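You operate a simulated robot arm through the tools that you are given. There is no shell and no other tool. Be economical: measure what you need, move in short steps, check, and stop when the job is done.

You are at the controls of a simulated two-armed robot. One attempt, no reset.

Task
Stow the packing bench's tan ring on its teal pad in the yellow drawer.
Fine: pad flat in the drawer, ring on it, drawer shut. Where these are worked on the way, their far stop is far enough and under half their travel is too little: yellow drawer.

Only the result counts: the job must be done as asked and must still hold three seconds after the hand-in. Knocking over, shifting, dropping, spilling or breaking anything else fails it.

Robot
Two 7-joint arms with two-finger grippers on one trunk, on a base that drives. Base frame: it is fixed to the floor where the robot stands at the start and does not move with it; the origin is under the middle of the robot, x ahead of it, y to its left, z up. Readings come in mm, degrees, newtons and seconds.
The left shoulder is at the start at [60, 123, 1020], the right one opposite. With the tool pointing down near the work surface each hand reaches from about 340 to 800 mm from the robot's upright axis, wherever it stands, measured 20 degrees to its own side. Places, roughly: grey jaw [500, 0, 900]; grey pad [1250, -250, 750]; yellow drawer [700, 0, 900]. Payload 1.47 kg a hand.
Tool frame (each hand has its own): the origin (TCP) lies between the finger pads and is the grasp point; the fingertips stand 16 mm ahead of it; z points along the fingers, y is the line along which they close. Largest opening 87 mm; the body of the gripper starts 55 mm behind the TCP.
Orientation is that of the tool frame in the base frame, as a unit quaternion [w, x, y, z]. With the fingers straight down and closing along the base's y, the tool's x points along the base's -x, its y along +y and its z along -z.

Tools
- The arms move only by the tool apply_moves. It takes "left_targets", "right_targets" or both (then of equal length, played together; a hand with none holds still); each is a list of rows, each a list of 7 numbers: the shift along the base's x, y, z in units of 40 mm (1.0 is 40 mm), then the turn, a rotation vector about the base's x, y, z in units of 6 degrees (1.0 is 6 degrees), then the opening in per cent of the stroke, from 0 (shut) to 100 (fully open). In form: [[tx, ty, tz, rx, ry, rz, grip], ...]. A call has 1 to 12 rows; each row shifts and turns the commanded pose from where the row before left it. A call with a number of a shift or a turn outside -1 to 1 is refused whole. A row lasts 0.2 s, in which the tool goes at most 50 mm and 8.6 degrees; a call with a longer step from one row to the next is refused whole, and so is a gripper value outside its range. A pose out of reach is approached as far as the arm can. The call stops where the force on the tool passes 40 N (or 10 N more than at its start, if that is more) or the arm is blocked; 0.2 s more then pass. Each finger travels about 153 mm/s and halts on what it meets, pressing with about 28 N; the grip force reading is that of the motor and also rises with nothing between the fingers. The clock runs only during rows and for 0.2 s after the last one: add rows that do not move to give the fingers time. It gives the time, the measured TCP pose, the force on the tool (base axes), the opening and the grip force at its end, in the units of the frame above (readings bear some noise), with the torque about the TCP (base axes, N m) and any sound that the robot's microphone picked up.
- Cameras (640 x 400 px; columns grow to the right, rows downward): "scene" is now at [85.8, -24.6, 1574]; the picture's right is [-0.31, -0.95, 0.00], its down [-0.72, 0.23, -0.66] and it looks along [0.62, -0.20, -0.76] (base axes); focal length 273 px, centre (320, 200). "left" rides on the left gripper at [73, -12, -90] in its tool frame; the picture's right is [0.16, 0.99, 0.00], its down [-0.72, 0.12, -0.68] and it looks along [-0.67, 0.11, 0.73] (tool axes); focal length 247 px, centre (320, 200). "right" rides on the right gripper at [73, 12, -90] in its tool frame; the picture's right is [-0.16, 0.99, 0.00], its down [-0.72, -0.12, -0.68] and it looks along [-0.67, -0.11, 0.73] (tool axes); focal length 247 px, centre (320, 200). There is no depth. A picture from a camera that has moved, and an enlarged one, comes with that camera's place and axes in the base frame and with its lens.
- camera(camera): a new picture of that camera. No time passes.
- move_column(by): slides the trunk up (or, below 0, down) by that many mm; the arms and the scene camera ride with it, the base frame stays. It gives what a move gives, with no picture.
- base_move(legs): drives the robot by 1 to 6 legs, each [ahead, left, turn to the left] in mm, mm and degrees, along the robot's own axes; the way and the turn of a leg run together, so that a leg with both is an arc; at most 1500 mm and 180 degrees a leg. The arms and the cameras ride along, it lands a little off, and it stops where it bumps. It gives what a move gives.
- head_to(pan, tilt): turns the head with the scene camera to pan (to the left, within 120 degrees either way) and tilt (down, from -29 to 69), counted from straight ahead of the robot. It gives what a move gives.
- zoom(camera, box): a new picture of the part [left, top, right, bottom] of that camera's present view, enlarged. No time passes.
- job_done(): hands the job in; it is judged then, once.

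Go step by step. Nothing tells you exact positions but the pictures and the camera data: compare them with the known pose of the tool, close in by small moves and look again before you grip or let go. The budget is 120 turns and 88 pictures, counting those below and the enlarged ones. Unless the task says otherwise, let go and move clear before handing in, and close with one line.

The tools are called after "Call:" by a JSON object that holds its "api" and its "payload". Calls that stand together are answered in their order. apply_moves: Moves the arms, as the interface text tells. Its arguments: {"type":"object","properties":{"left_targets":{"type":"array"},"right_targets":{"type":"array"}},"required":[]} The other tools are called the same way: move_column (by) slides the trunk up or down; base_move (legs) drives the base; head_to (pan, tilt) turns the head that bears the scene camera; camera (camera) takes a picture; zoom (camera, box) takes an enlarged picture of a part of a camera's view; job_done () hands the job in.

At the start:

```text
time: 0.0
left_eef_pos: [497.1, 150.3, 1122.6]
left_orientation: [0.0, 0.0, 1.0, 0.0]
left_wrist_force: [-0.3, -0.4, -0.6]
left_moment: [-0.03, 0.03, -0.01]
left_gripper_width: 86.9
left_gripper_force: 0.1
right_eef_pos: [358.3, -295.9, 1158.7]
right_orientation: [-0.001, -0.001, 1.0, 0.0]
right_wrist_force: [0.6, 1.2, 0.0]
right_moment: [0.01, 0.03, -0.01]
right_gripper_width: 87.1
right_gripper_force: 0.1
trunk travel left (down, up): [-175.0, 55.0]
robot x, y, heading: [1.4, -3.5, 0.2]
head pan, tilt: [-18.1, 49.0]
```

scene: 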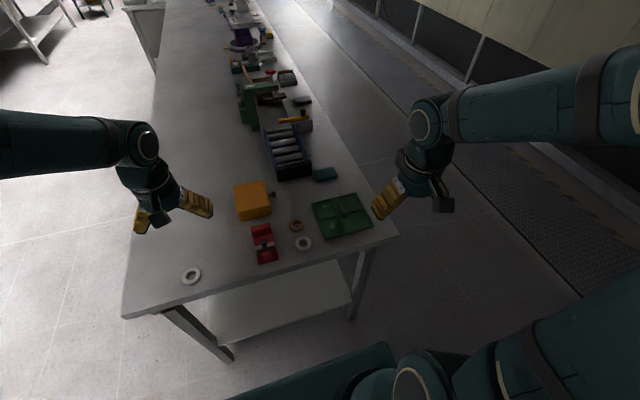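
right: 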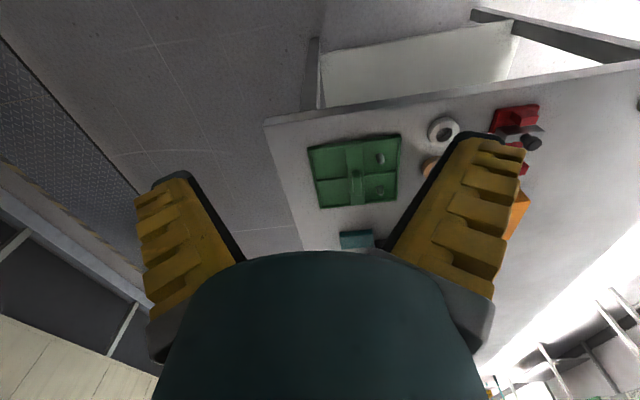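
left: 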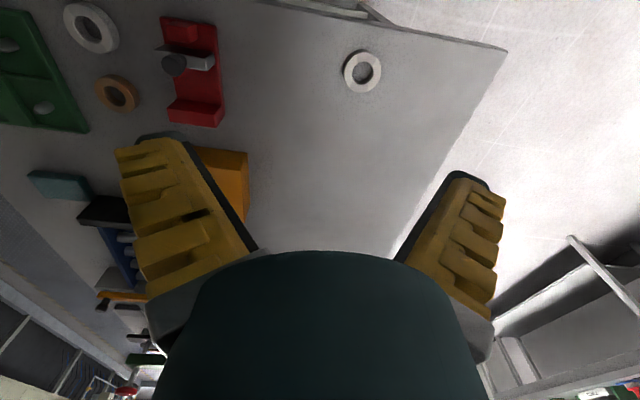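

I see a yellow box (drawer), a tan ring, a teal pad and a green tray on the bench ahead. I zoom in to get details.

Call:
{"api": "zoom", "payload": {"camera": "scene", "box": [220, 150, 380, 270]}}

Call:
{"api": "zoom", "payload": {"camera": "left", "box": [0, 0, 260, 260]}}

```text
3.33 times, centred on (300, 210) of scene
camera zoom: at [85.8, -24.6, 1574.0], right [-0.31, -0.95, 0.0], down [-0.72, 0.23, -0.66], along [0.62, -0.2, -0.76], focal length 910 px, centre (387, 167)
```

zoom: 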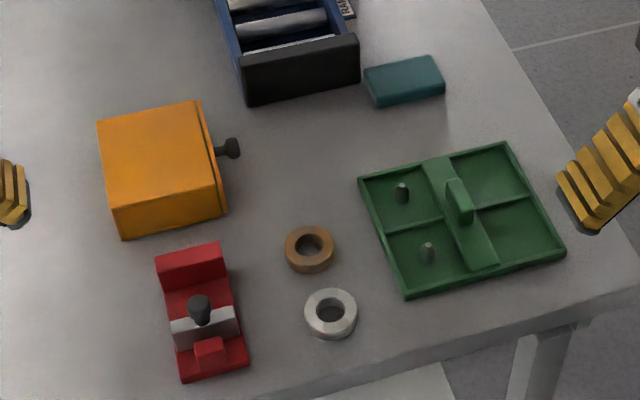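

```text
1.54 times, centred on (130, 130) of left
camera zoom: at [423.6, 140.8, 1210.9], right [-0.16, 0.99, 0.0], down [0.72, 0.12, 0.68], along [0.67, 0.11, -0.73], focal length 380 px, centre (612, 308)
```

zoom: 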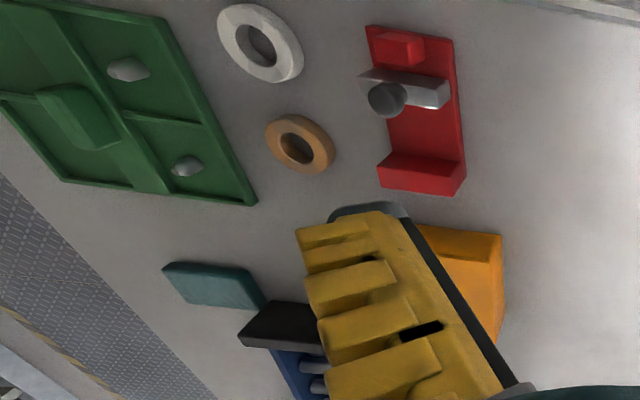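

The drawer opens towards -y; knob about (720,-64,886), ring about (588,-112,865), pad about (779,-267,868). The pad is a little far, so I drive ahead 100 mm, then turn the right hand to close along x.

Call:
{"api": "base_move", "payload": {"legs": [[100, 0, 0]]}}

Call:
{"api": "apply_moves", "payload": {"right_targets": [[0.5, 0.3, 0, 0, 0, 1, 100], [0.5, 0.3, 0, 0, 0, 1, 100], [0.5, 0.3, 0, 0, 0, 1, 100], [0.5, 0.3, 0, 0, 0, 1, 100], [0.5, 0.3, 0, 0, 0, 1, 100], [0.5, 0.3, 0, 0, 0, 1, 100], [0.5, 0.3, 0, 0, 0, 1, 100], [0.5, 0.3, 0, 0, 0, 1, 100], [0.5, 0.3, 0, 0, 0, 1, 100], [0.5, 0.3, 0, 0, 0, 1, 100], [0.5, 0.3, 0, 0, 0, 1, 100], [0.5, 0.3, 0, 0, 0, 1, 100]]}}

```text
time: 1.1
left_eef_pos: [597.0, 151.3, 1122.4]
left_orientation: [0.0, 0.001, 1.0, 0.0]
left_wrist_force: [0.4, 0.2, -0.3]
left_moment: [0.03, 0.02, -0.01]
left_gripper_width: 87.1
left_gripper_force: 0.0
right_eef_pos: [457.7, -295.1, 1159.0]
right_orientation: [0.0, 0.001, 1.0, 0.0]
right_wrist_force: [0.2, -0.2, -0.3]
right_moment: [0.0, 0.0, 0.0]
right_gripper_width: 86.9
right_gripper_force: 0.1
trunk travel left (down, up): [-175.0, 55.0]
robot x, y, heading: [98.2, -1.1, -0.0]
head pan, tilt: [-18.1, 49.0]
```

```text
time: 3.8
left_eef_pos: [598.0, 151.7, 1123.3]
left_orientation: [-0.001, 0.0, 1.0, -0.001]
left_wrist_force: [-0.1, 0.6, 1.2]
left_moment: [-0.02, 0.0, 0.04]
left_gripper_width: 86.8
left_gripper_force: 0.1
right_eef_pos: [699.6, -152.7, 1160.4]
right_orientation: [-0.001, -0.588, 0.809, -0.001]
right_wrist_force: [0.0, 0.0, -0.1]
right_moment: [-0.01, 0.0, 0.01]
right_gripper_width: 87.0
right_gripper_force: 0.0
trunk travel left (down, up): [-175.0, 55.0]
robot x, y, heading: [98.2, 0.3, -0.0]
head pan, tilt: [-18.1, 49.0]
```

Turned 72 of 90 degrees; I finish the turn and come down to about z 1000, then look at the knob.

Call:
{"api": "apply_moves", "payload": {"right_targets": [[0.1, 0.25, -0.9, 0, 0, 1, 100], [0.1, 0.25, -0.9, 0, 0, 1, 100], [0.1, 0.25, -0.9, 0, 0, 1, 100], [0.1, 0.25, -0.9, 0, 0, 0, 100]]}}

Call:
{"api": "camera", "payload": {"camera": "right"}}

Call:
{"api": "camera", "payload": {"camera": "scene"}}

```text
time: 4.8
left_eef_pos: [597.2, 151.4, 1122.5]
left_orientation: [0.0, 0.001, 1.0, 0.0]
left_wrist_force: [-0.4, -0.1, -1.1]
left_moment: [0.01, 0.03, 0.0]
left_gripper_width: 87.2
left_gripper_force: 0.0
right_eef_pos: [712.6, -113.0, 1013.2]
right_orientation: [0.001, -0.706, 0.708, 0.001]
right_wrist_force: [-0.3, 0.5, 0.4]
right_moment: [0.0, 0.0, 0.02]
right_gripper_width: 86.6
right_gripper_force: 0.1
trunk travel left (down, up): [-175.0, 55.0]
robot x, y, heading: [103.2, -0.4, -0.1]
head pan, tilt: [-18.1, 49.0]
```

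```text
82 pictures are left
camera right: at [700.6, -187.3, 1102.1], right [-0.99, 0.16, 0.0], down [0.12, 0.72, 0.68], along [0.11, 0.67, -0.73], focal length 247 px, centre (320, 200)
```

right: 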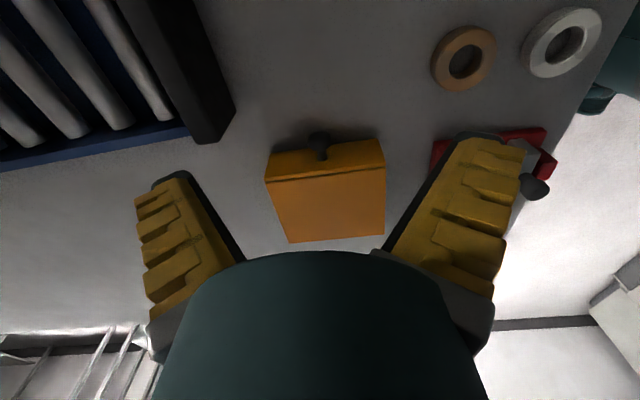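

```text
81 pictures are left
camera scene: at [185.8, -24.5, 1574.0], right [-0.31, -0.95, 0.0], down [-0.72, 0.24, -0.66], along [0.62, -0.2, -0.76], focal length 273 px, centre (320, 200)
```

scene: 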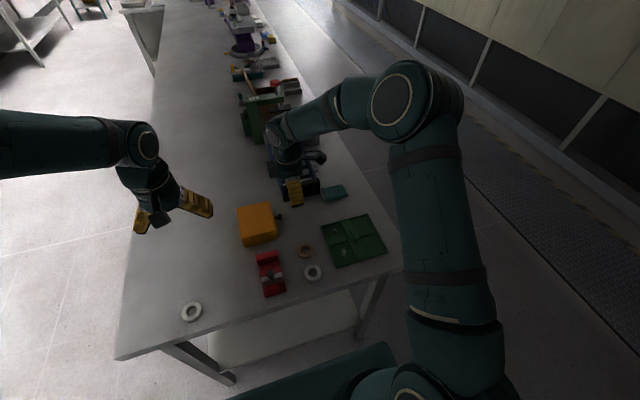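

Call:
{"api": "zoom", "payload": {"camera": "right", "box": [240, 100, 420, 250]}}

Call:
{"api": "zoom", "payload": {"camera": "scene", "box": [220, 180, 340, 260]}}

```text
2.67 times, centred on (330, 175) of right
camera zoom: at [700.6, -187.3, 1102.1], right [-0.99, 0.16, 0.0], down [0.12, 0.72, 0.68], along [0.11, 0.67, -0.73], focal length 659 px, centre (293, 267)
```

zoom: 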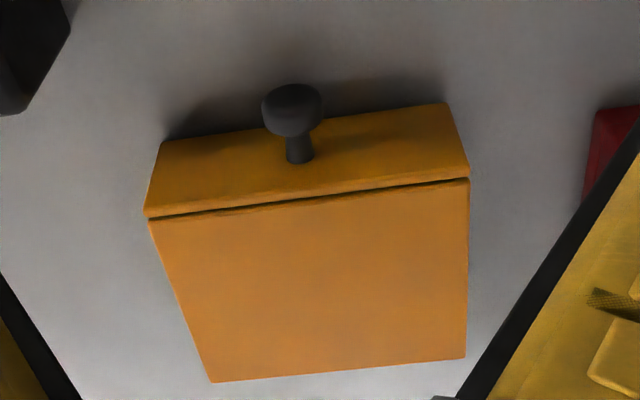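

```text
5.00 times, centred on (280, 220) of scene
camera zoom: at [185.8, -24.5, 1574.0], right [-0.31, -0.95, 0.0], down [-0.72, 0.24, -0.66], along [0.62, -0.2, -0.76], focal length 1364 px, centre (520, 100)
```

zoom: 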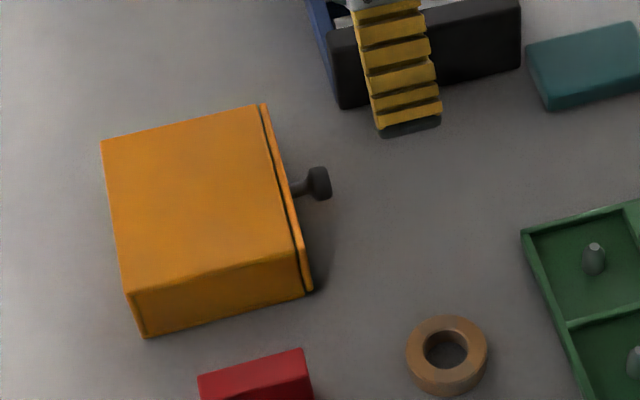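

Knob head about (720.5,-66,884), drawer face at y about -47, cabinet square to the axes. I descend in front of it, then slide to it.

Call:
{"api": "apply_moves", "payload": {"right_targets": [[0.2, 0, -0.8, 0, 0, 0, 100], [0, 0, -0.8, 0, 0, 0, 100], [0, 0, -0.8, 0, 0, 0, 80], [0, 0, -0.8, 0, 0, 0, 60], [0, 0, 0, 0, 0, 0, 60]]}}

Call:
{"api": "camera", "payload": {"camera": "right"}}

Call:
{"api": "zoom", "payload": {"camera": "scene", "box": [220, 180, 340, 260]}}

```text
time: 6.0
left_eef_pos: [597.1, 150.5, 1123.4]
left_orientation: [0.0, 0.001, 1.0, 0.0]
left_wrist_force: [-0.1, -0.3, -0.4]
left_moment: [-0.01, -0.02, -0.01]
left_gripper_width: 87.1
left_gripper_force: 0.1
right_eef_pos: [720.4, -110.6, 887.4]
right_orientation: [-0.001, -0.707, 0.708, 0.0]
right_wrist_force: [-0.8, -0.5, 0.2]
right_moment: [-0.02, 0.01, -0.03]
right_gripper_width: 57.6
right_gripper_force: 3.7
trunk travel left (down, up): [-175.0, 55.0]
robot x, y, heading: [100.9, -0.2, 0.0]
head pan, tilt: [-18.1, 49.0]
```

```text
78 pictures are left
camera right: at [709.0, -185.0, 975.5], right [-0.99, 0.16, 0.0], down [0.12, 0.72, 0.68], along [0.11, 0.67, -0.73], focal length 247 px, centre (320, 200)
```

right: 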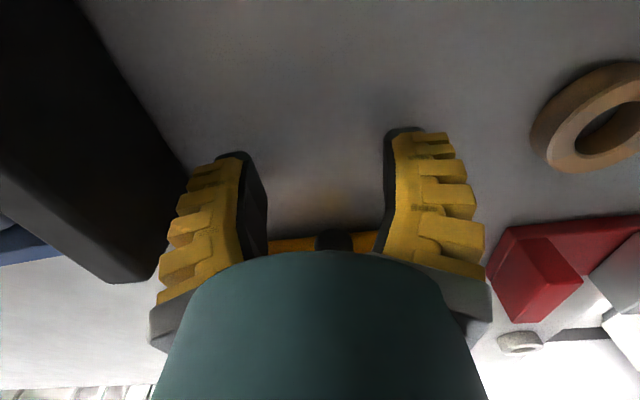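

```text
5.00 times, centred on (280, 220) of scene
camera zoom: at [184.7, -24.7, 1574.1], right [-0.31, -0.95, 0.0], down [-0.72, 0.24, -0.66], along [0.62, -0.2, -0.76], focal length 1364 px, centre (520, 100)
```

zoom: 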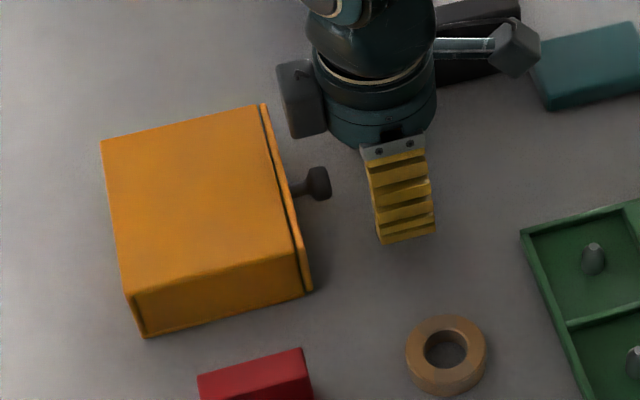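

Call:
{"api": "apply_moves", "payload": {"right_targets": [[-0.02, 0.5, -0.05, 0, 0, 0, 60], [0, 0.5, 0, 0, 0, 0, 60], [0, 0, 0, 0, 0, 0, 40], [0, 0, 0, 0, 0, 0, 0], [0, 0, 0, 0, 0, 0, 0], [0, 0, 0, 0, 0, 0, 0]]}}

Call:
{"api": "zoom", "payload": {"camera": "scene", "box": [220, 180, 340, 260]}}

```text
time: 7.3
left_eef_pos: [597.4, 149.7, 1122.7]
left_orientation: [0.0, 0.001, 1.0, 0.001]
left_wrist_force: [-1.0, -0.3, -0.1]
left_moment: [-0.03, 0.02, 0.01]
left_gripper_width: 87.1
left_gripper_force: 0.1
right_eef_pos: [718.9, -71.4, 884.3]
right_orientation: [-0.001, -0.707, 0.707, 0.001]
right_wrist_force: [-0.2, -0.3, -9.5]
right_moment: [-0.08, -0.03, -0.01]
right_gripper_width: 7.2
right_gripper_force: 30.0
trunk travel left (down, up): [-175.0, 55.0]
robot x, y, heading: [100.8, 1.0, 0.1]
head pan, tilt: [-18.1, 49.0]
```

```text
5.00 times, centred on (280, 220) of scene
camera zoom: at [186.0, -24.9, 1573.9], right [-0.31, -0.95, 0.0], down [-0.72, 0.24, -0.66], along [0.62, -0.2, -0.76], focal length 1364 px, centre (520, 100)
```

zoom: 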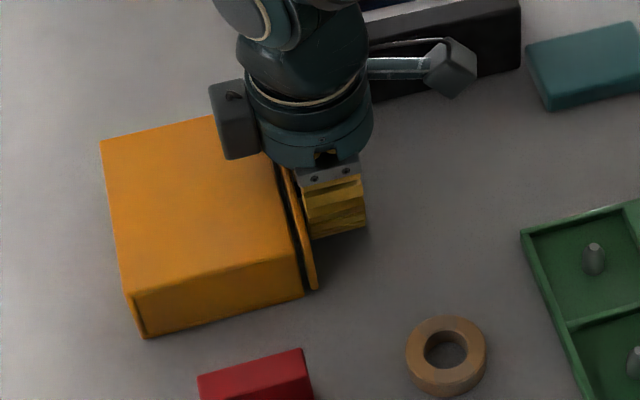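

Call:
{"api": "camera", "payload": {"camera": "right"}}

Call:
{"api": "zoom", "payload": {"camera": "scene", "box": [260, 200, 310, 240]}}

```text
75 pictures are left
camera right: at [708.3, -145.2, 972.6], right [-0.99, 0.16, 0.0], down [0.12, 0.72, 0.68], along [0.11, 0.67, -0.73], focal length 247 px, centre (320, 200)
```

right: 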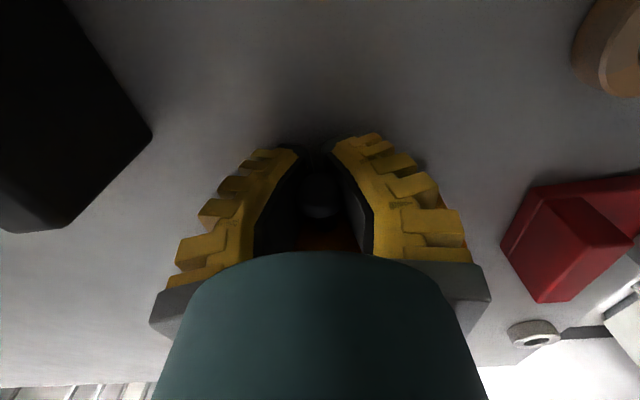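

```text
10.00 times, centred on (285, 220) of scene
camera zoom: at [186.0, -24.9, 1573.9], right [-0.31, -0.95, 0.0], down [-0.72, 0.24, -0.66], along [0.62, -0.2, -0.76], focal length 2729 px, centre (670, 0)
```

zoom: 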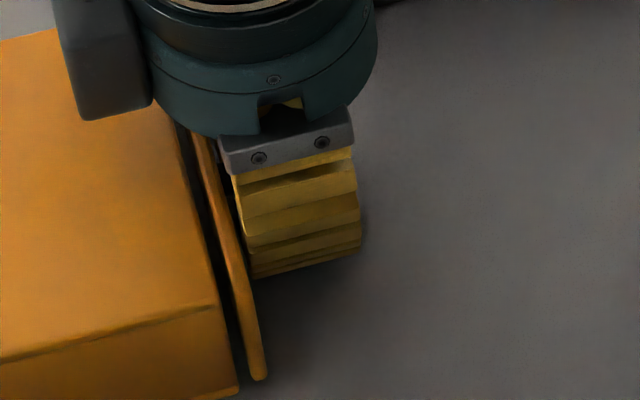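

The knob is held between the fingers and the drawer is already slightly ajar. I pull it out along -y.

Call:
{"api": "apply_moves", "payload": {"right_targets": [[0, -0.3, 0, 0, 0, 0, 0], [0, -0.3, 0, 0, 0, 0, 0], [0, -0.3, 0, 0, 0, 0, 0], [0, -0.3, 0, 0, 0, 0, 0], [0, -0.3, 0, 0, 0, 0, 0], [0, -0.3, 0, 0, 0, 0, 0], [0, 0, 0, 0, 0, 0, 0]]}}

Call:
{"api": "zoom", "payload": {"camera": "scene", "box": [220, 180, 340, 260]}}

```text
time: 8.9
left_eef_pos: [597.4, 150.9, 1121.9]
left_orientation: [-0.001, 0.001, 1.0, 0.0]
left_wrist_force: [0.5, -0.7, 0.1]
left_moment: [-0.02, 0.02, -0.02]
left_gripper_width: 86.9
left_gripper_force: 0.1
right_eef_pos: [719.5, -143.6, 884.1]
right_orientation: [-0.002, -0.707, 0.707, 0.002]
right_wrist_force: [-9.6, 7.7, -30.5]
right_moment: [0.18, -0.03, -0.07]
right_gripper_width: 7.1
right_gripper_force: 29.6
trunk travel left (down, up): [-175.0, 55.0]
robot x, y, heading: [96.9, -2.4, 0.1]
head pan, tilt: [-18.1, 49.0]
```

```text
5.00 times, centred on (280, 220) of scene
camera zoom: at [186.7, -24.6, 1573.8], right [-0.31, -0.95, 0.0], down [-0.72, 0.24, -0.65], along [0.62, -0.2, -0.76], focal length 1364 px, centre (520, 100)
```

zoom: 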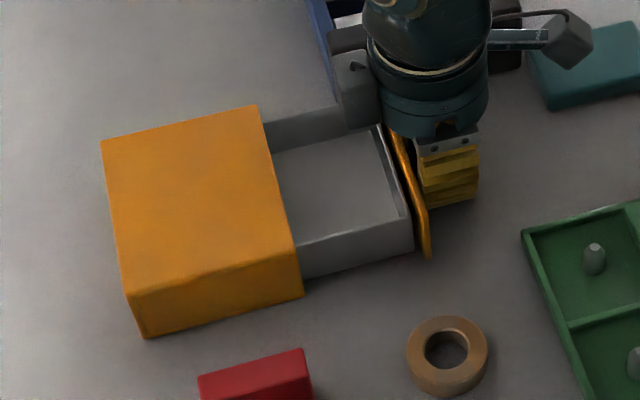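

The drawer has come out about 72 mm. The tool is lifting the knob a little (fingers wedge), so I lower 3 mm and continue pulling gently towards the stop.

Call:
{"api": "apply_moves", "payload": {"right_targets": [[0, 0, -0.07, 0, 0, 0, 0], [0, -0.2, 0, 0, 0, 0, 0], [0, -0.2, 0, 0, 0, 0, 0], [0, -0.2, 0, 0, 0, 0, 0], [0, 0, 0, 0, 0, 0, 0]]}}

Call:
{"api": "zoom", "payload": {"camera": "scene", "box": [220, 180, 340, 260]}}

```text
time: 9.7
left_eef_pos: [597.2, 151.2, 1122.4]
left_orientation: [-0.001, 0.0, 1.0, 0.0]
left_wrist_force: [0.2, 0.0, -0.3]
left_moment: [0.05, -0.03, -0.02]
left_gripper_width: 86.9
left_gripper_force: 0.1
right_eef_pos: [719.7, -143.2, 884.7]
right_orientation: [-0.005, 0.711, -0.703, -0.005]
right_wrist_force: [1.3, 9.5, -4.6]
right_moment: [-0.13, 0.06, -0.11]
right_gripper_width: 6.8
right_gripper_force: 30.2
trunk travel left (down, up): [-175.0, 55.0]
robot x, y, heading: [101.5, -0.8, 0.3]
head pan, tilt: [-18.1, 49.0]
stopped in row 3 (right hand): the force on the tool passed its limit at 47 N (the readings are from after the stop); the commanded pose is now the measured one
```

```text
5.00 times, centred on (280, 220) of scene
camera zoom: at [185.7, -24.8, 1574.2], right [-0.31, -0.95, 0.0], down [-0.72, 0.23, -0.66], along [0.62, -0.2, -0.76], focal length 1364 px, centre (520, 100)
```

zoom: 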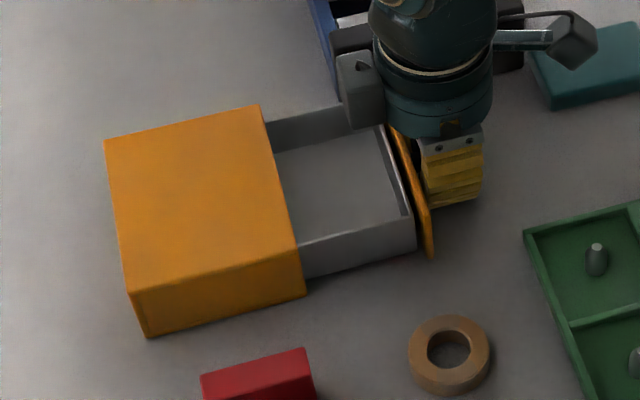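

The drawer is at its far stop, about 75 mm open. I release the knob, back away and rise, then view the drawer.

Call:
{"api": "apply_moves", "payload": {"right_targets": [[0, 0, 0, 0, 0, 0, 70], [0, 0, 0, 0, 0, 0, 70], [0, 0, 0, 0, 0, 0, 70], [0, -0.6, 0, 0, 0, 0, 70], [0, -0.6, 0.2, 0, 0, 0, 70], [0, -0.4, 0.8, 0, 0, 0, 70], [0, -0.4, 1, 0, 0, 0, 70], [0, -0.4, 1, 0, 0, 0, 100], [0.3, -0.4, 0.5, 0, 0, 0, 100]]}}

Call:
{"api": "camera", "payload": {"camera": "right"}}

Call:
{"api": "zoom", "payload": {"camera": "scene", "box": [220, 170, 340, 250]}}

```text
time: 11.7
left_eef_pos: [597.6, 152.1, 1122.7]
left_orientation: [0.001, 0.0, 1.0, 0.0]
left_wrist_force: [0.1, -0.5, -0.6]
left_moment: [-0.01, 0.01, 0.03]
left_gripper_width: 87.0
left_gripper_force: 0.1
right_eef_pos: [733.2, -256.0, 1022.5]
right_orientation: [-0.004, 0.71, -0.704, -0.003]
right_wrist_force: [-0.2, 0.6, 0.2]
right_moment: [0.02, 0.01, 0.03]
right_gripper_width: 86.9
right_gripper_force: 0.1
trunk travel left (down, up): [-175.0, 55.0]
robot x, y, heading: [99.0, -3.8, 0.3]
head pan, tilt: [-18.1, 49.0]
```

```text
71 pictures are left
camera right: at [721.3, -331.5, 1109.6], right [-0.99, 0.15, 0.0], down [0.11, 0.72, 0.69], along [0.1, 0.68, -0.73], focal length 247 px, centre (320, 200)
```

right: 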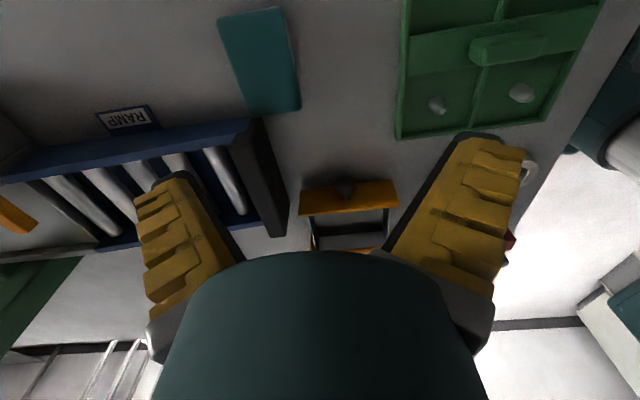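

```text
5.00 times, centred on (280, 210) of scene
camera zoom: at [185.6, -24.5, 1574.0], right [-0.31, -0.95, 0.0], down [-0.72, 0.23, -0.66], along [0.62, -0.2, -0.76], focal length 1364 px, centre (520, 150)
```

zoom: 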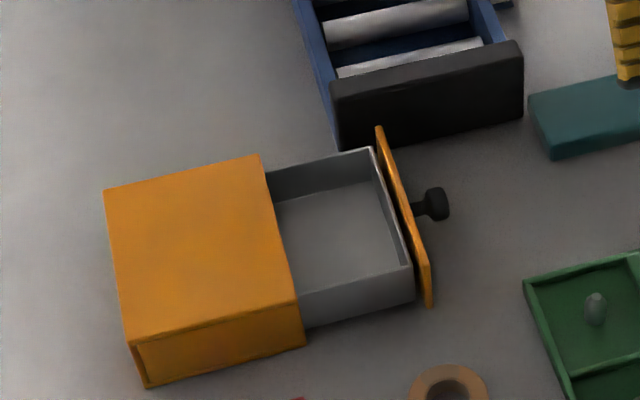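

Drawer interior spans about x 672–770, y -109 to under the cabinet front at -41; rim about 895. The pad is about 77×52 at (779,-275), so it must go in lengthwise with its far end tipped under the cabinet. I'll move above the pad (gripping 12 mm off-centre) and look.

Call:
{"api": "apply_moves", "payload": {"right_targets": [[0.4, -0.3, -0.5, 0, 0, -0.4, 100], [0.4, -0.3, -0.5, 0, 0, 0, 100], [0.3, -0.2, -0.5, 0, 0, 0, 100], [0, 0, 0, 0, 0, 0, 100]]}}

Call:
{"api": "camera", "payload": {"camera": "right"}}

Call:
{"api": "zoom", "payload": {"camera": "scene", "box": [280, 150, 400, 230]}}

```text
time: 12.7
left_eef_pos: [595.9, 153.2, 1122.0]
left_orientation: [-0.001, 0.0, 1.0, 0.001]
left_wrist_force: [-0.3, 0.1, 0.3]
left_moment: [-0.01, -0.06, 0.03]
left_gripper_width: 87.0
left_gripper_force: 0.0
right_eef_pos: [776.0, -290.8, 963.3]
right_orientation: [0.004, -0.694, 0.72, 0.003]
right_wrist_force: [-0.1, -0.4, -0.1]
right_moment: [0.01, -0.01, 0.0]
right_gripper_width: 87.0
right_gripper_force: 0.1
trunk travel left (down, up): [-175.0, 55.0]
robot x, y, heading: [96.3, -1.9, -0.0]
head pan, tilt: [-18.1, 49.0]
```

```text
69 pictures are left
camera right: at [760.7, -364.6, 1050.8], right [-0.98, 0.19, 0.0], down [0.14, 0.71, 0.69], along [0.13, 0.68, -0.73], focal length 247 px, centre (320, 200)
```

right: 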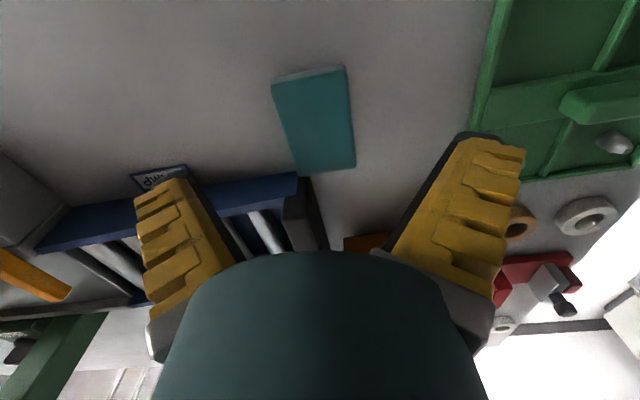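

```text
5.00 times, centred on (340, 190) of scene
camera zoom: at [184.4, -23.9, 1574.1], right [-0.31, -0.95, 0.0], down [-0.72, 0.23, -0.66], along [0.62, -0.2, -0.75], focal length 1364 px, centre (220, 250)
```

zoom: 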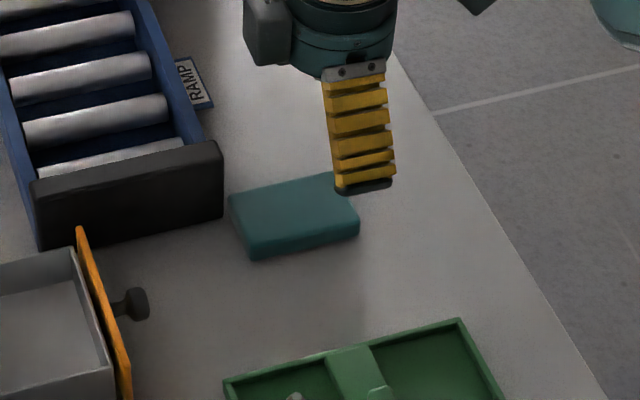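

Pad is square to the axes, centre about (778.5,-272.5), 50×79. I straighten the tool, descend around it at y -285.

Call:
{"api": "apply_moves", "payload": {"right_targets": [[0.06, 0.13, -0.5, 0, 0, 0.35, 100], [0, 0, -0.6, 0, 0, 0, 100], [0, 0, -0.6, 0, 0, 0, 100], [0, 0, -0.3, 0, 0, 0, 100], [0, 0, 0, 0, 0, 0, 100]]}}

Call:
{"api": "camera", "payload": {"camera": "right"}}

Call:
{"api": "zoom", "payload": {"camera": "scene", "box": [300, 160, 380, 213]}}

```text
time: 13.9
left_eef_pos: [596.3, 152.5, 1123.0]
left_orientation: [0.0, -0.001, 1.0, 0.001]
left_wrist_force: [0.7, 0.2, -0.4]
left_moment: [-0.02, 0.0, 0.03]
left_gripper_width: 87.0
left_gripper_force: 0.0
right_eef_pos: [778.1, -284.6, 884.1]
right_orientation: [-0.004, 0.708, -0.706, -0.004]
right_wrist_force: [-0.5, 0.0, 0.0]
right_moment: [-0.02, -0.01, 0.0]
right_gripper_width: 86.8
right_gripper_force: 0.1
trunk travel left (down, up): [-175.0, 55.0]
robot x, y, heading: [99.6, 2.6, 0.1]
head pan, tilt: [-18.1, 49.0]
```

```text
67 pictures are left
camera right: at [766.5, -360.1, 971.8], right [-0.99, 0.16, 0.0], down [0.11, 0.72, 0.69], along [0.11, 0.68, -0.73], focal length 247 px, centre (320, 200)
```

right: 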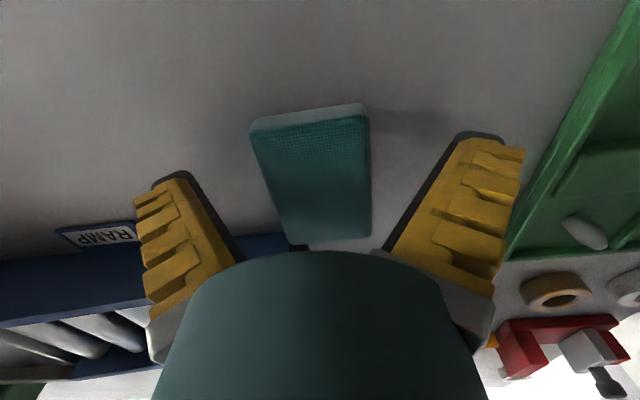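

```text
7.55 times, centred on (340, 186) of scene
camera zoom: at [185.0, -24.0, 1574.1], right [-0.31, -0.95, 0.0], down [-0.72, 0.23, -0.66], along [0.62, -0.2, -0.76], focal length 2059 px, centre (169, 302)
```

zoom: 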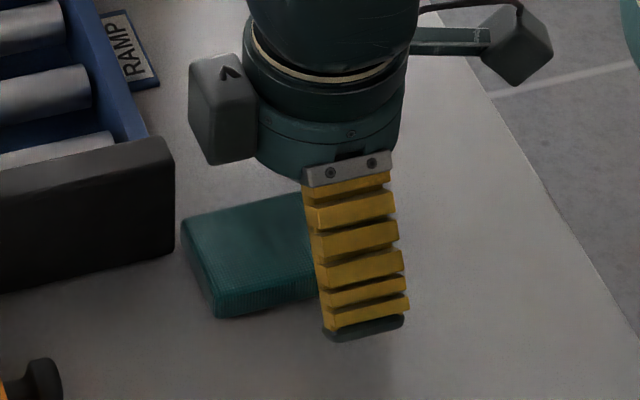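

Aligned. I go down 7 mm and close on the pad.

Call:
{"api": "apply_moves", "payload": {"right_targets": [[0, 0, -0.18, 0, 0, 0, 100], [0, 0, 0, 0, 0, 0, 80], [0, 0, 0, 0, 0, 0, 50], [0, 0, 0, 0, 0, 0, 20], [0, 0, 0, 0, 0, 0, 20], [0, 0, 0, 0, 0, 0, 20]]}}

Call:
{"api": "camera", "payload": {"camera": "right"}}

Call:
{"api": "zoom", "payload": {"camera": "scene", "box": [300, 160, 380, 213]}}

```text
time: 15.3
left_eef_pos: [596.7, 152.5, 1122.0]
left_orientation: [0.0, 0.0, 1.0, -0.001]
left_wrist_force: [-0.2, -0.6, 1.1]
left_moment: [0.02, 0.01, 0.01]
left_gripper_width: 87.0
left_gripper_force: 0.0
right_eef_pos: [779.0, -284.6, 876.8]
right_orientation: [-0.004, 0.708, -0.707, -0.004]
right_wrist_force: [-0.1, 0.0, 1.3]
right_moment: [0.0, 0.0, -0.02]
right_gripper_width: 49.5
right_gripper_force: 28.4
trunk travel left (down, up): [-175.0, 55.0]
robot x, y, heading: [100.7, -1.4, 0.1]
head pan, tilt: [-18.1, 49.0]
```

```text
65 pictures are left
camera right: at [766.4, -359.7, 964.7], right [-0.99, 0.16, 0.0], down [0.11, 0.72, 0.69], along [0.11, 0.68, -0.73], focal length 247 px, centre (320, 200)
```

right: 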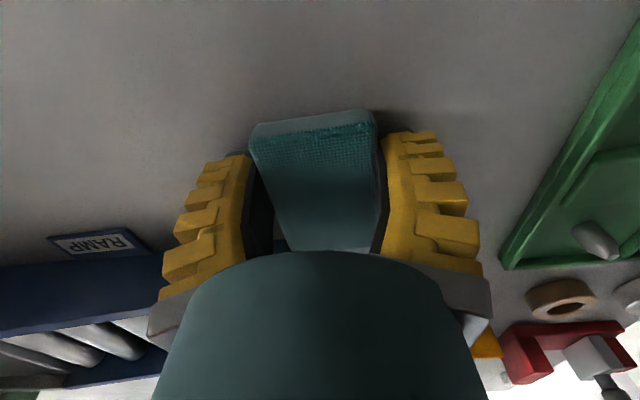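

```text
7.55 times, centred on (340, 186) of scene
camera zoom: at [184.9, -24.1, 1574.1], right [-0.31, -0.95, 0.0], down [-0.72, 0.23, -0.66], along [0.62, -0.2, -0.76], focal length 2059 px, centre (169, 302)
```

zoom: 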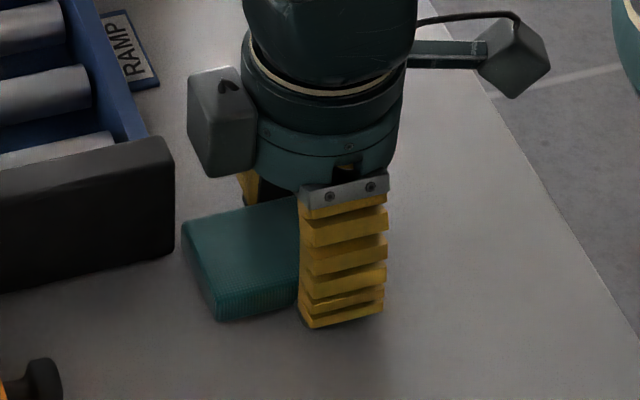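

The pad is held (49.5 mm). I lift it and carry it to near the drawer.

Call:
{"api": "apply_moves", "payload": {"right_targets": [[0, 0, 0.5, 0, 0, 0, 20], [0, 0, 0.8, 0, 0, 0, 20], [0, 0, 0.8, 0, 0, 0, 20], [0, 0, 0.6, 0, 0, 0, 20], [-0.4, 0.6, 0, 0, 0, 0, 20], [-0.4, 0.6, 0, 0, 0, 0, 20], [-0.4, 0.6, 0, 0, 0, 0, 20], [-0.25, 0.6, 0, 0, 0, 0, 20], [0, 0.6, 0, 0, 0, 0, 20], [0, 0.5, 0, 0, 0, 0, 20], [0, 0, 0, 0, 0, 0, 20]]}}

Call:
{"api": "camera", "payload": {"camera": "right"}}

Call:
{"api": "zoom", "payload": {"camera": "scene", "box": [220, 160, 340, 240]}}

```text
time: 17.7
left_eef_pos: [596.8, 151.8, 1123.0]
left_orientation: [0.0, 0.0, 1.0, 0.0]
left_wrist_force: [0.1, 0.0, -0.4]
left_moment: [-0.03, -0.01, 0.01]
left_gripper_width: 87.0
left_gripper_force: 0.1
right_eef_pos: [719.7, -144.6, 986.0]
right_orientation: [-0.003, 0.707, -0.707, -0.003]
right_wrist_force: [0.1, 0.1, -0.1]
right_moment: [0.01, 0.02, -0.01]
right_gripper_width: 49.1
right_gripper_force: 28.1
trunk travel left (down, up): [-175.0, 55.0]
robot x, y, heading: [101.6, -1.8, -0.2]
head pan, tilt: [-18.1, 49.0]
```

```text
63 pictures are left
camera right: at [707.7, -219.0, 1072.2], right [-0.99, 0.16, 0.0], down [0.11, 0.72, 0.69], along [0.11, 0.68, -0.73], focal length 247 px, centre (320, 200)
```

right: 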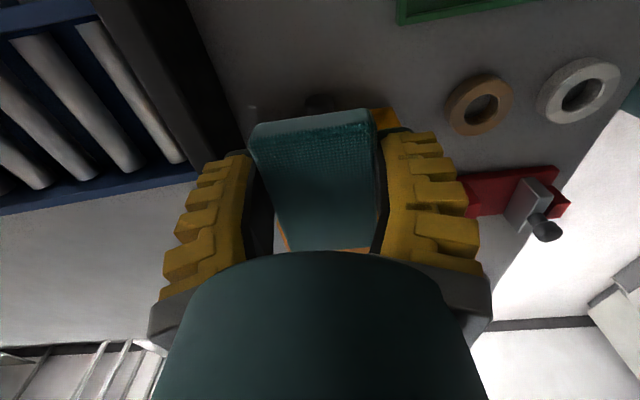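

```text
5.00 times, centred on (280, 200) of scene
camera zoom: at [185.0, -24.4, 1574.0], right [-0.31, -0.95, 0.0], down [-0.72, 0.23, -0.66], along [0.62, -0.2, -0.76], focal length 1364 px, centre (520, 200)
```

zoom: 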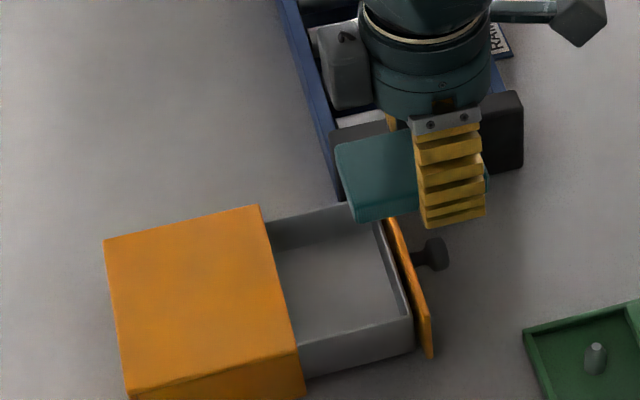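

Pad is well held. I tilt the hand 30° (far end of pad down) while moving above the open drawer.

Call:
{"api": "apply_moves", "payload": {"right_targets": [[0.03, 0.25, -0.2, -1, 0, 0, 20], [0, 0.25, -0.2, -1, 0, 0, 20], [0, 0.25, -0.2, -1, 0, 0, 20], [0, 0.25, -0.2, -1, 0, 0, 20], [0, 0.25, -0.2, -1, 0, 0, 20], [0, 0, 0, 0, 0, 0, 20]]}}

Call:
{"api": "camera", "payload": {"camera": "right"}}

Call:
{"api": "zoom", "payload": {"camera": "scene", "box": [230, 180, 320, 240]}}

```text
time: 19.1
left_eef_pos: [596.8, 152.0, 1123.5]
left_orientation: [-0.001, 0.0, 1.0, 0.0]
left_wrist_force: [0.0, -0.9, 0.5]
left_moment: [-0.01, 0.02, 0.0]
left_gripper_width: 86.8
left_gripper_force: 0.0
right_eef_pos: [720.3, -95.3, 945.5]
right_orientation: [0.18, 0.685, -0.683, 0.181]
right_wrist_force: [0.7, -0.3, 0.3]
right_moment: [0.01, -0.01, 0.03]
right_gripper_width: 49.1
right_gripper_force: 27.7
trunk travel left (down, up): [-175.0, 55.0]
robot x, y, heading: [100.6, -1.7, 0.2]
head pan, tilt: [-18.1, 49.0]
```

```text
61 pictures are left
camera right: at [709.7, -114.9, 1057.2], right [-0.99, 0.14, -0.08], down [0.11, 0.96, 0.24], along [0.11, 0.22, -0.97], focal length 247 px, centre (320, 200)
```

right: 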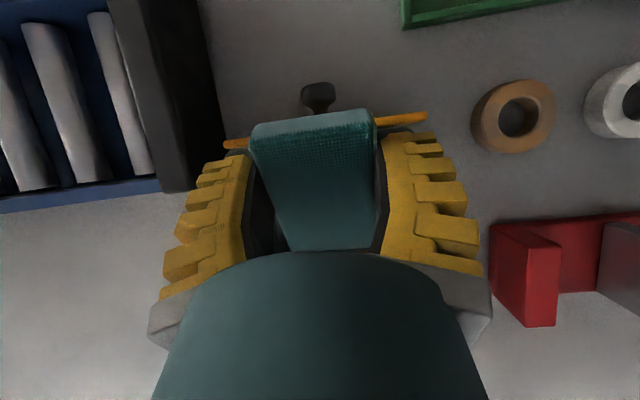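

```text
6.67 times, centred on (275, 210) of scene
camera zoom: at [184.8, -24.8, 1574.1], right [-0.31, -0.95, 0.0], down [-0.72, 0.23, -0.66], along [0.62, -0.2, -0.76], focal length 1819 px, centre (620, 133)
```

zoom: 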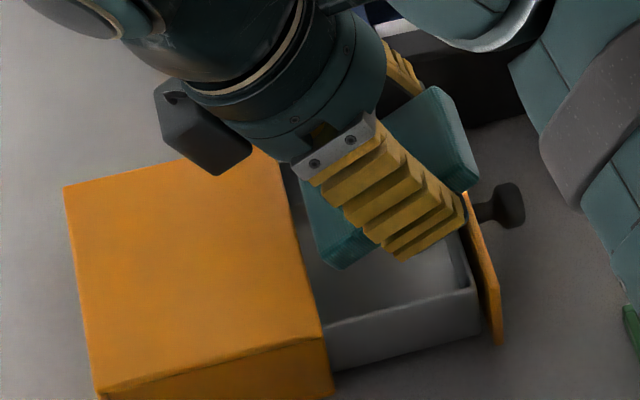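

Tilt is right. I lower the pad so its low end goes under the cabinet lip, then slide in.

Call:
{"api": "apply_moves", "payload": {"right_targets": [[0, 0.05, -0.35, 0, 0, 0, 20], [0, 0.05, -0.35, 0, 0, 0, 20], [0, 0.15, -0.05, 0, 0, 0, 20], [0, 0.2, 0, 0, 0, 0, 20], [0, 0.1, -0.1, 0, 0, 0, 20], [0, 0, 0, 0, 0, 0, 20]]}}

Call:
{"api": "camera", "payload": {"camera": "right"}}

Call:
{"api": "zoom", "payload": {"camera": "scene", "box": [230, 180, 320, 240]}}

```text
time: 20.5
left_eef_pos: [594.4, 152.3, 1123.2]
left_orientation: [0.001, 0.0, 1.0, 0.0]
left_wrist_force: [-0.5, -0.5, 0.3]
left_moment: [0.02, 0.01, 0.01]
left_gripper_width: 86.9
left_gripper_force: 0.0
right_eef_pos: [720.1, -71.8, 916.3]
right_orientation: [0.177, 0.684, -0.684, 0.181]
right_wrist_force: [-0.4, -0.6, 31.3]
right_moment: [-0.08, -1.19, -0.08]
right_gripper_width: 47.1
right_gripper_force: 28.1
trunk travel left (down, up): [-175.0, 55.0]
robot x, y, heading: [100.6, 1.0, 0.2]
head pan, tilt: [-18.1, 49.0]
```

```text
59 pictures are left
camera right: at [708.5, -91.7, 1027.8], right [-0.99, 0.14, -0.08], down [0.11, 0.96, 0.24], along [0.11, 0.23, -0.97], focal length 247 px, centre (320, 200)
```

right: 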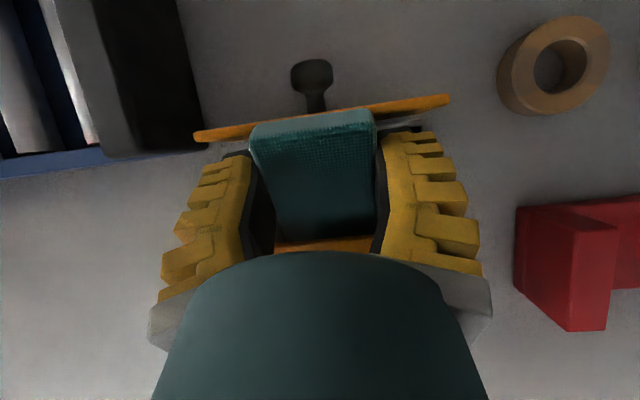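

```text
6.67 times, centred on (275, 210) of scene
camera zoom: at [181.7, -23.7, 1574.5], right [-0.31, -0.95, 0.0], down [-0.72, 0.23, -0.66], along [0.62, -0.2, -0.75], focal length 1819 px, centre (620, 133)
```

zoom: 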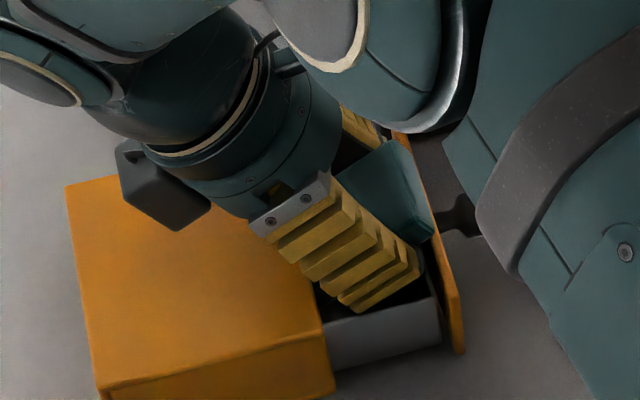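

The tool feels 31 N upward, and the drawer seems to have been pushed inward some. I look from the left camera before going on.

Call:
{"api": "camera", "payload": {"camera": "left"}}

Call:
{"api": "zoom", "payload": {"camera": "scene", "box": [265, 200, 310, 230]}}

```text
57 pictures are left
camera left: at [520.1, 141.7, 1212.1], right [-0.16, 0.99, 0.0], down [0.72, 0.12, 0.68], along [0.67, 0.11, -0.73], focal length 247 px, centre (320, 200)
```

left: 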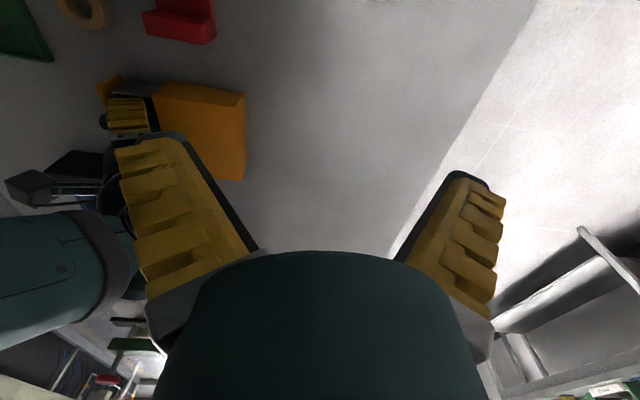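

```text
13.33 times, centred on (288, 215) of scene
camera zoom: at [181.7, -23.7, 1574.5], right [-0.31, -0.95, 0.0], down [-0.72, 0.23, -0.66], along [0.62, -0.2, -0.75], focal length 3638 px, centre (753, 0)
```

zoom: 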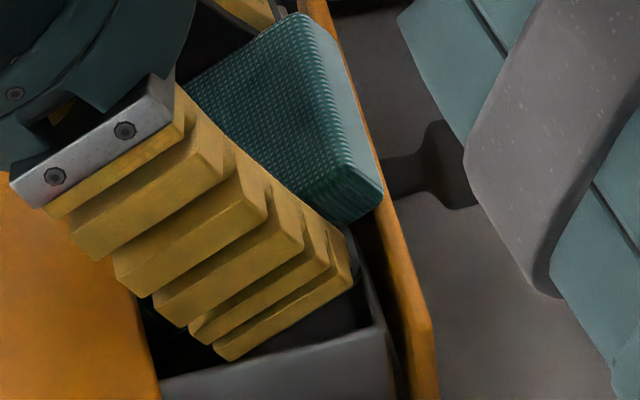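

Call:
{"api": "apply_moves", "payload": {"right_targets": [[0, 0, 0.12, 0, 0, 0, 20], [0, 0, 0, 0, 0, 0, 20]]}}

Call:
{"api": "zoom", "payload": {"camera": "scene", "box": [230, 180, 320, 240]}}

Call:
{"api": "zoom", "payload": {"camera": "left", "box": [60, 40, 260, 190]}}

```text
time: 21.1
left_eef_pos: [595.7, 153.2, 1124.1]
left_orientation: [0.001, 0.0, 1.0, 0.0]
left_wrist_force: [-0.1, 0.0, 0.1]
left_moment: [-0.03, 0.02, -0.01]
left_gripper_width: 87.1
left_gripper_force: 0.2
right_eef_pos: [719.9, -72.2, 916.2]
right_orientation: [0.18, 0.685, -0.683, 0.179]
right_wrist_force: [4.9, 1.5, 11.4]
right_moment: [0.04, -0.66, 0.06]
right_gripper_width: 47.4
right_gripper_force: 28.5
trunk travel left (down, up): [-175.0, 55.0]
robot x, y, heading: [102.1, 0.2, -0.5]
head pan, tilt: [-18.1, 49.0]
```

```text
6.67 times, centred on (275, 210) of scene
camera zoom: at [184.5, -23.8, 1574.0], right [-0.31, -0.95, 0.0], down [-0.72, 0.23, -0.66], along [0.62, -0.2, -0.75], focal length 1819 px, centre (620, 133)
```

zoom: 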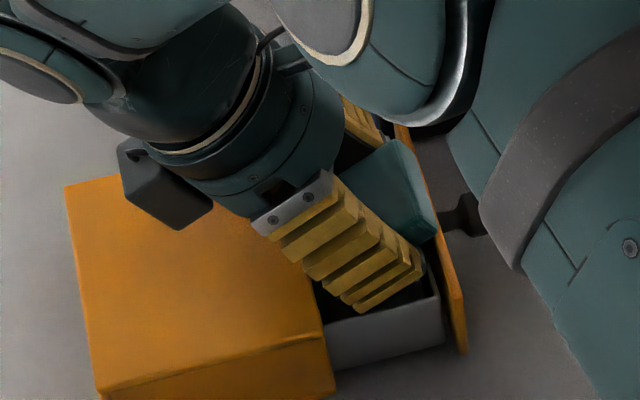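

```text
2.67 times, centred on (160, 115) of left
camera zoom: at [522.2, 141.6, 1210.9], right [-0.16, 0.99, 0.0], down [0.72, 0.12, 0.68], along [0.67, 0.11, -0.73], focal length 659 px, centre (747, 427)
```

zoom: 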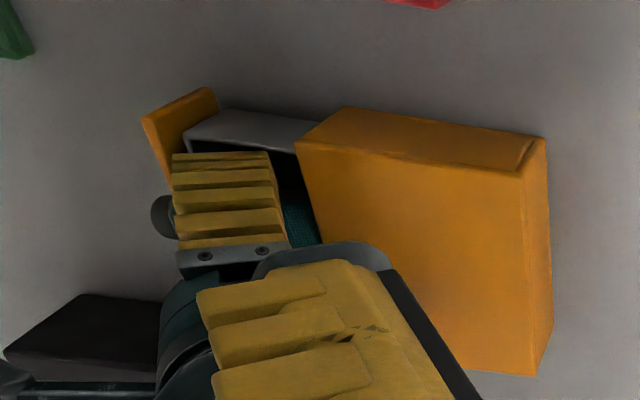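

Contact seems to be at the far fingertip on something near the drawer rim. I back the pad out along -y, then up, and re-look at the drawer.

Call:
{"api": "apply_moves", "payload": {"right_targets": [[0, -0.2, 0.05, 0, 0, 0, 20], [0, -0.25, 0.05, 0, 0, 0, 20], [0, -0.1, 0.4, 0, 0, 0, 20], [0, -0.3, 0.7, 0, 0, 0, 20], [0, -0.5, 0.7, 1, 0, 0, 20], [0, -0.8, 0.3, 1, 0, 0, 20], [0, -0.8, 0, 1, 0, 0, 20], [0, 0, 0, 1, 0, 0, 20], [0, 0, 0, 1, 0, 0, 20], [0, 0, 0, 0, 0, 0, 20]]}}

Call:
{"api": "camera", "payload": {"camera": "right"}}

Call:
{"api": "zoom", "payload": {"camera": "scene", "box": [230, 180, 320, 240]}}

```text
time: 23.3
left_eef_pos: [596.9, 154.4, 1122.4]
left_orientation: [-0.001, 0.0, 1.0, 0.0]
left_wrist_force: [-1.2, 0.1, 0.4]
left_moment: [0.0, 0.0, 0.02]
left_gripper_width: 87.2
left_gripper_force: 0.1
right_eef_pos: [721.1, -189.0, 1003.2]
right_orientation: [-0.005, 0.707, -0.707, -0.004]
right_wrist_force: [-0.8, 0.5, -0.3]
right_moment: [0.0, 0.0, 0.0]
right_gripper_width: 48.9
right_gripper_force: 27.4
trunk travel left (down, up): [-175.0, 55.0]
robot x, y, heading: [99.8, 2.7, 0.0]
head pan, tilt: [-18.1, 49.0]
```

```text
53 pictures are left
camera right: at [710.0, -264.5, 1091.2], right [-0.99, 0.16, 0.0], down [0.11, 0.72, 0.69], along [0.11, 0.68, -0.73], focal length 247 px, centre (320, 200)
```

right: 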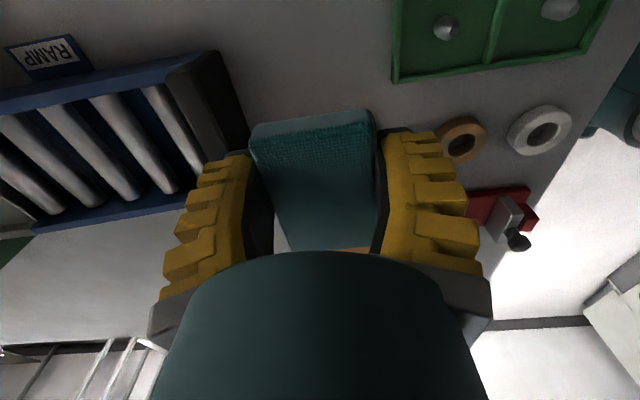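

```text
6.67 times, centred on (275, 210) of scene
camera zoom: at [185.1, -23.3, 1574.1], right [-0.31, -0.95, 0.0], down [-0.72, 0.23, -0.66], along [0.62, -0.2, -0.76], focal length 1819 px, centre (620, 133)
```

zoom: 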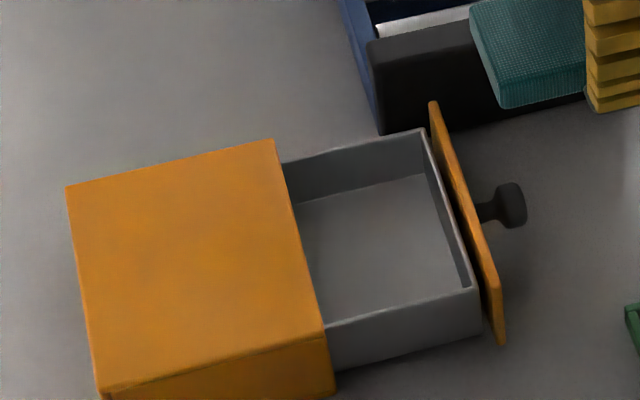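

The drawer is fully open again and nothing else moved. The ridged fingers evidently are bulkier than their tips; I zoom on them to see whether they fit within the drawer's width.

Call:
{"api": "zoom", "payload": {"camera": "right", "box": [150, 90, 500, 310]}}

```text
1.82 times, centred on (325, 200) of right
camera zoom: at [710.0, -264.5, 1091.2], right [-0.99, 0.16, 0.0], down [0.11, 0.72, 0.69], along [0.11, 0.68, -0.73], focal length 449 px, centre (311, 200)
```

zoom: 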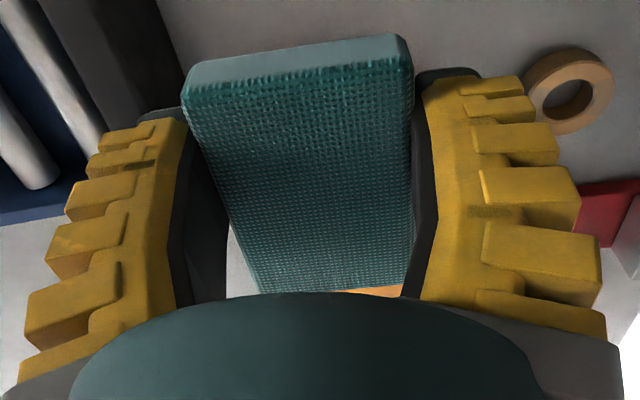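

The fingers with ridges nearly fill the drawer's width, so I should keep them above the rim: hold the pad at its front end, tilt it ~36°, tuck the far end in and let the front drop. For that I set the pad back on the bench at its old spot and regrip nearer the end.

Call:
{"api": "apply_moves", "payload": {"right_targets": [[0.3, -0.5, -0.2, 0, 0, 0, 20], [0.4, -0.6, -0.5, 0, 0, 0, 20], [0.4, -0.6, -0.6, 0, 0, 0, 20], [0.36, -0.6, -0.6, 0, 0, 0, 20], [0, -0.1, -0.6, 0, 0, 0, 20], [0, 0, -0.5, 0, 0, 0, 20], [0, 0, 0, 0, 0, 0, 20]]}}

Call:
{"api": "zoom", "payload": {"camera": "scene", "box": [290, 150, 380, 210]}}

```text
time: 24.9
left_eef_pos: [595.0, 152.0, 1123.5]
left_orientation: [-0.001, 0.0, 1.0, -0.001]
left_wrist_force: [-0.3, -0.2, 0.3]
left_moment: [-0.01, 0.0, 0.03]
left_gripper_width: 87.1
left_gripper_force: 0.0
right_eef_pos: [779.0, -286.1, 881.4]
right_orientation: [-0.004, 0.708, -0.706, -0.004]
right_wrist_force: [0.7, 0.5, -0.5]
right_moment: [-0.04, -0.01, 0.04]
right_gripper_width: 51.9
right_gripper_force: 28.4
trunk travel left (down, up): [-175.0, 55.0]
robot x, y, heading: [101.9, 0.1, 0.1]
head pan, tilt: [-18.1, 49.0]
```

```text
6.67 times, centred on (335, 180) of scene
camera zoom: at [184.9, -24.0, 1574.0], right [-0.31, -0.95, 0.0], down [-0.72, 0.23, -0.66], along [0.62, -0.2, -0.76], focal length 1819 px, centre (220, 333)
```

zoom: 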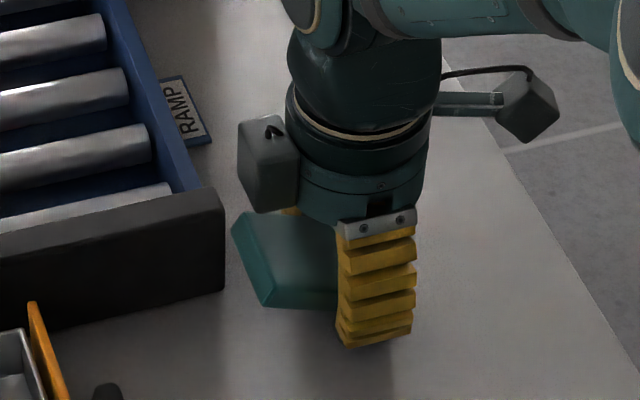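

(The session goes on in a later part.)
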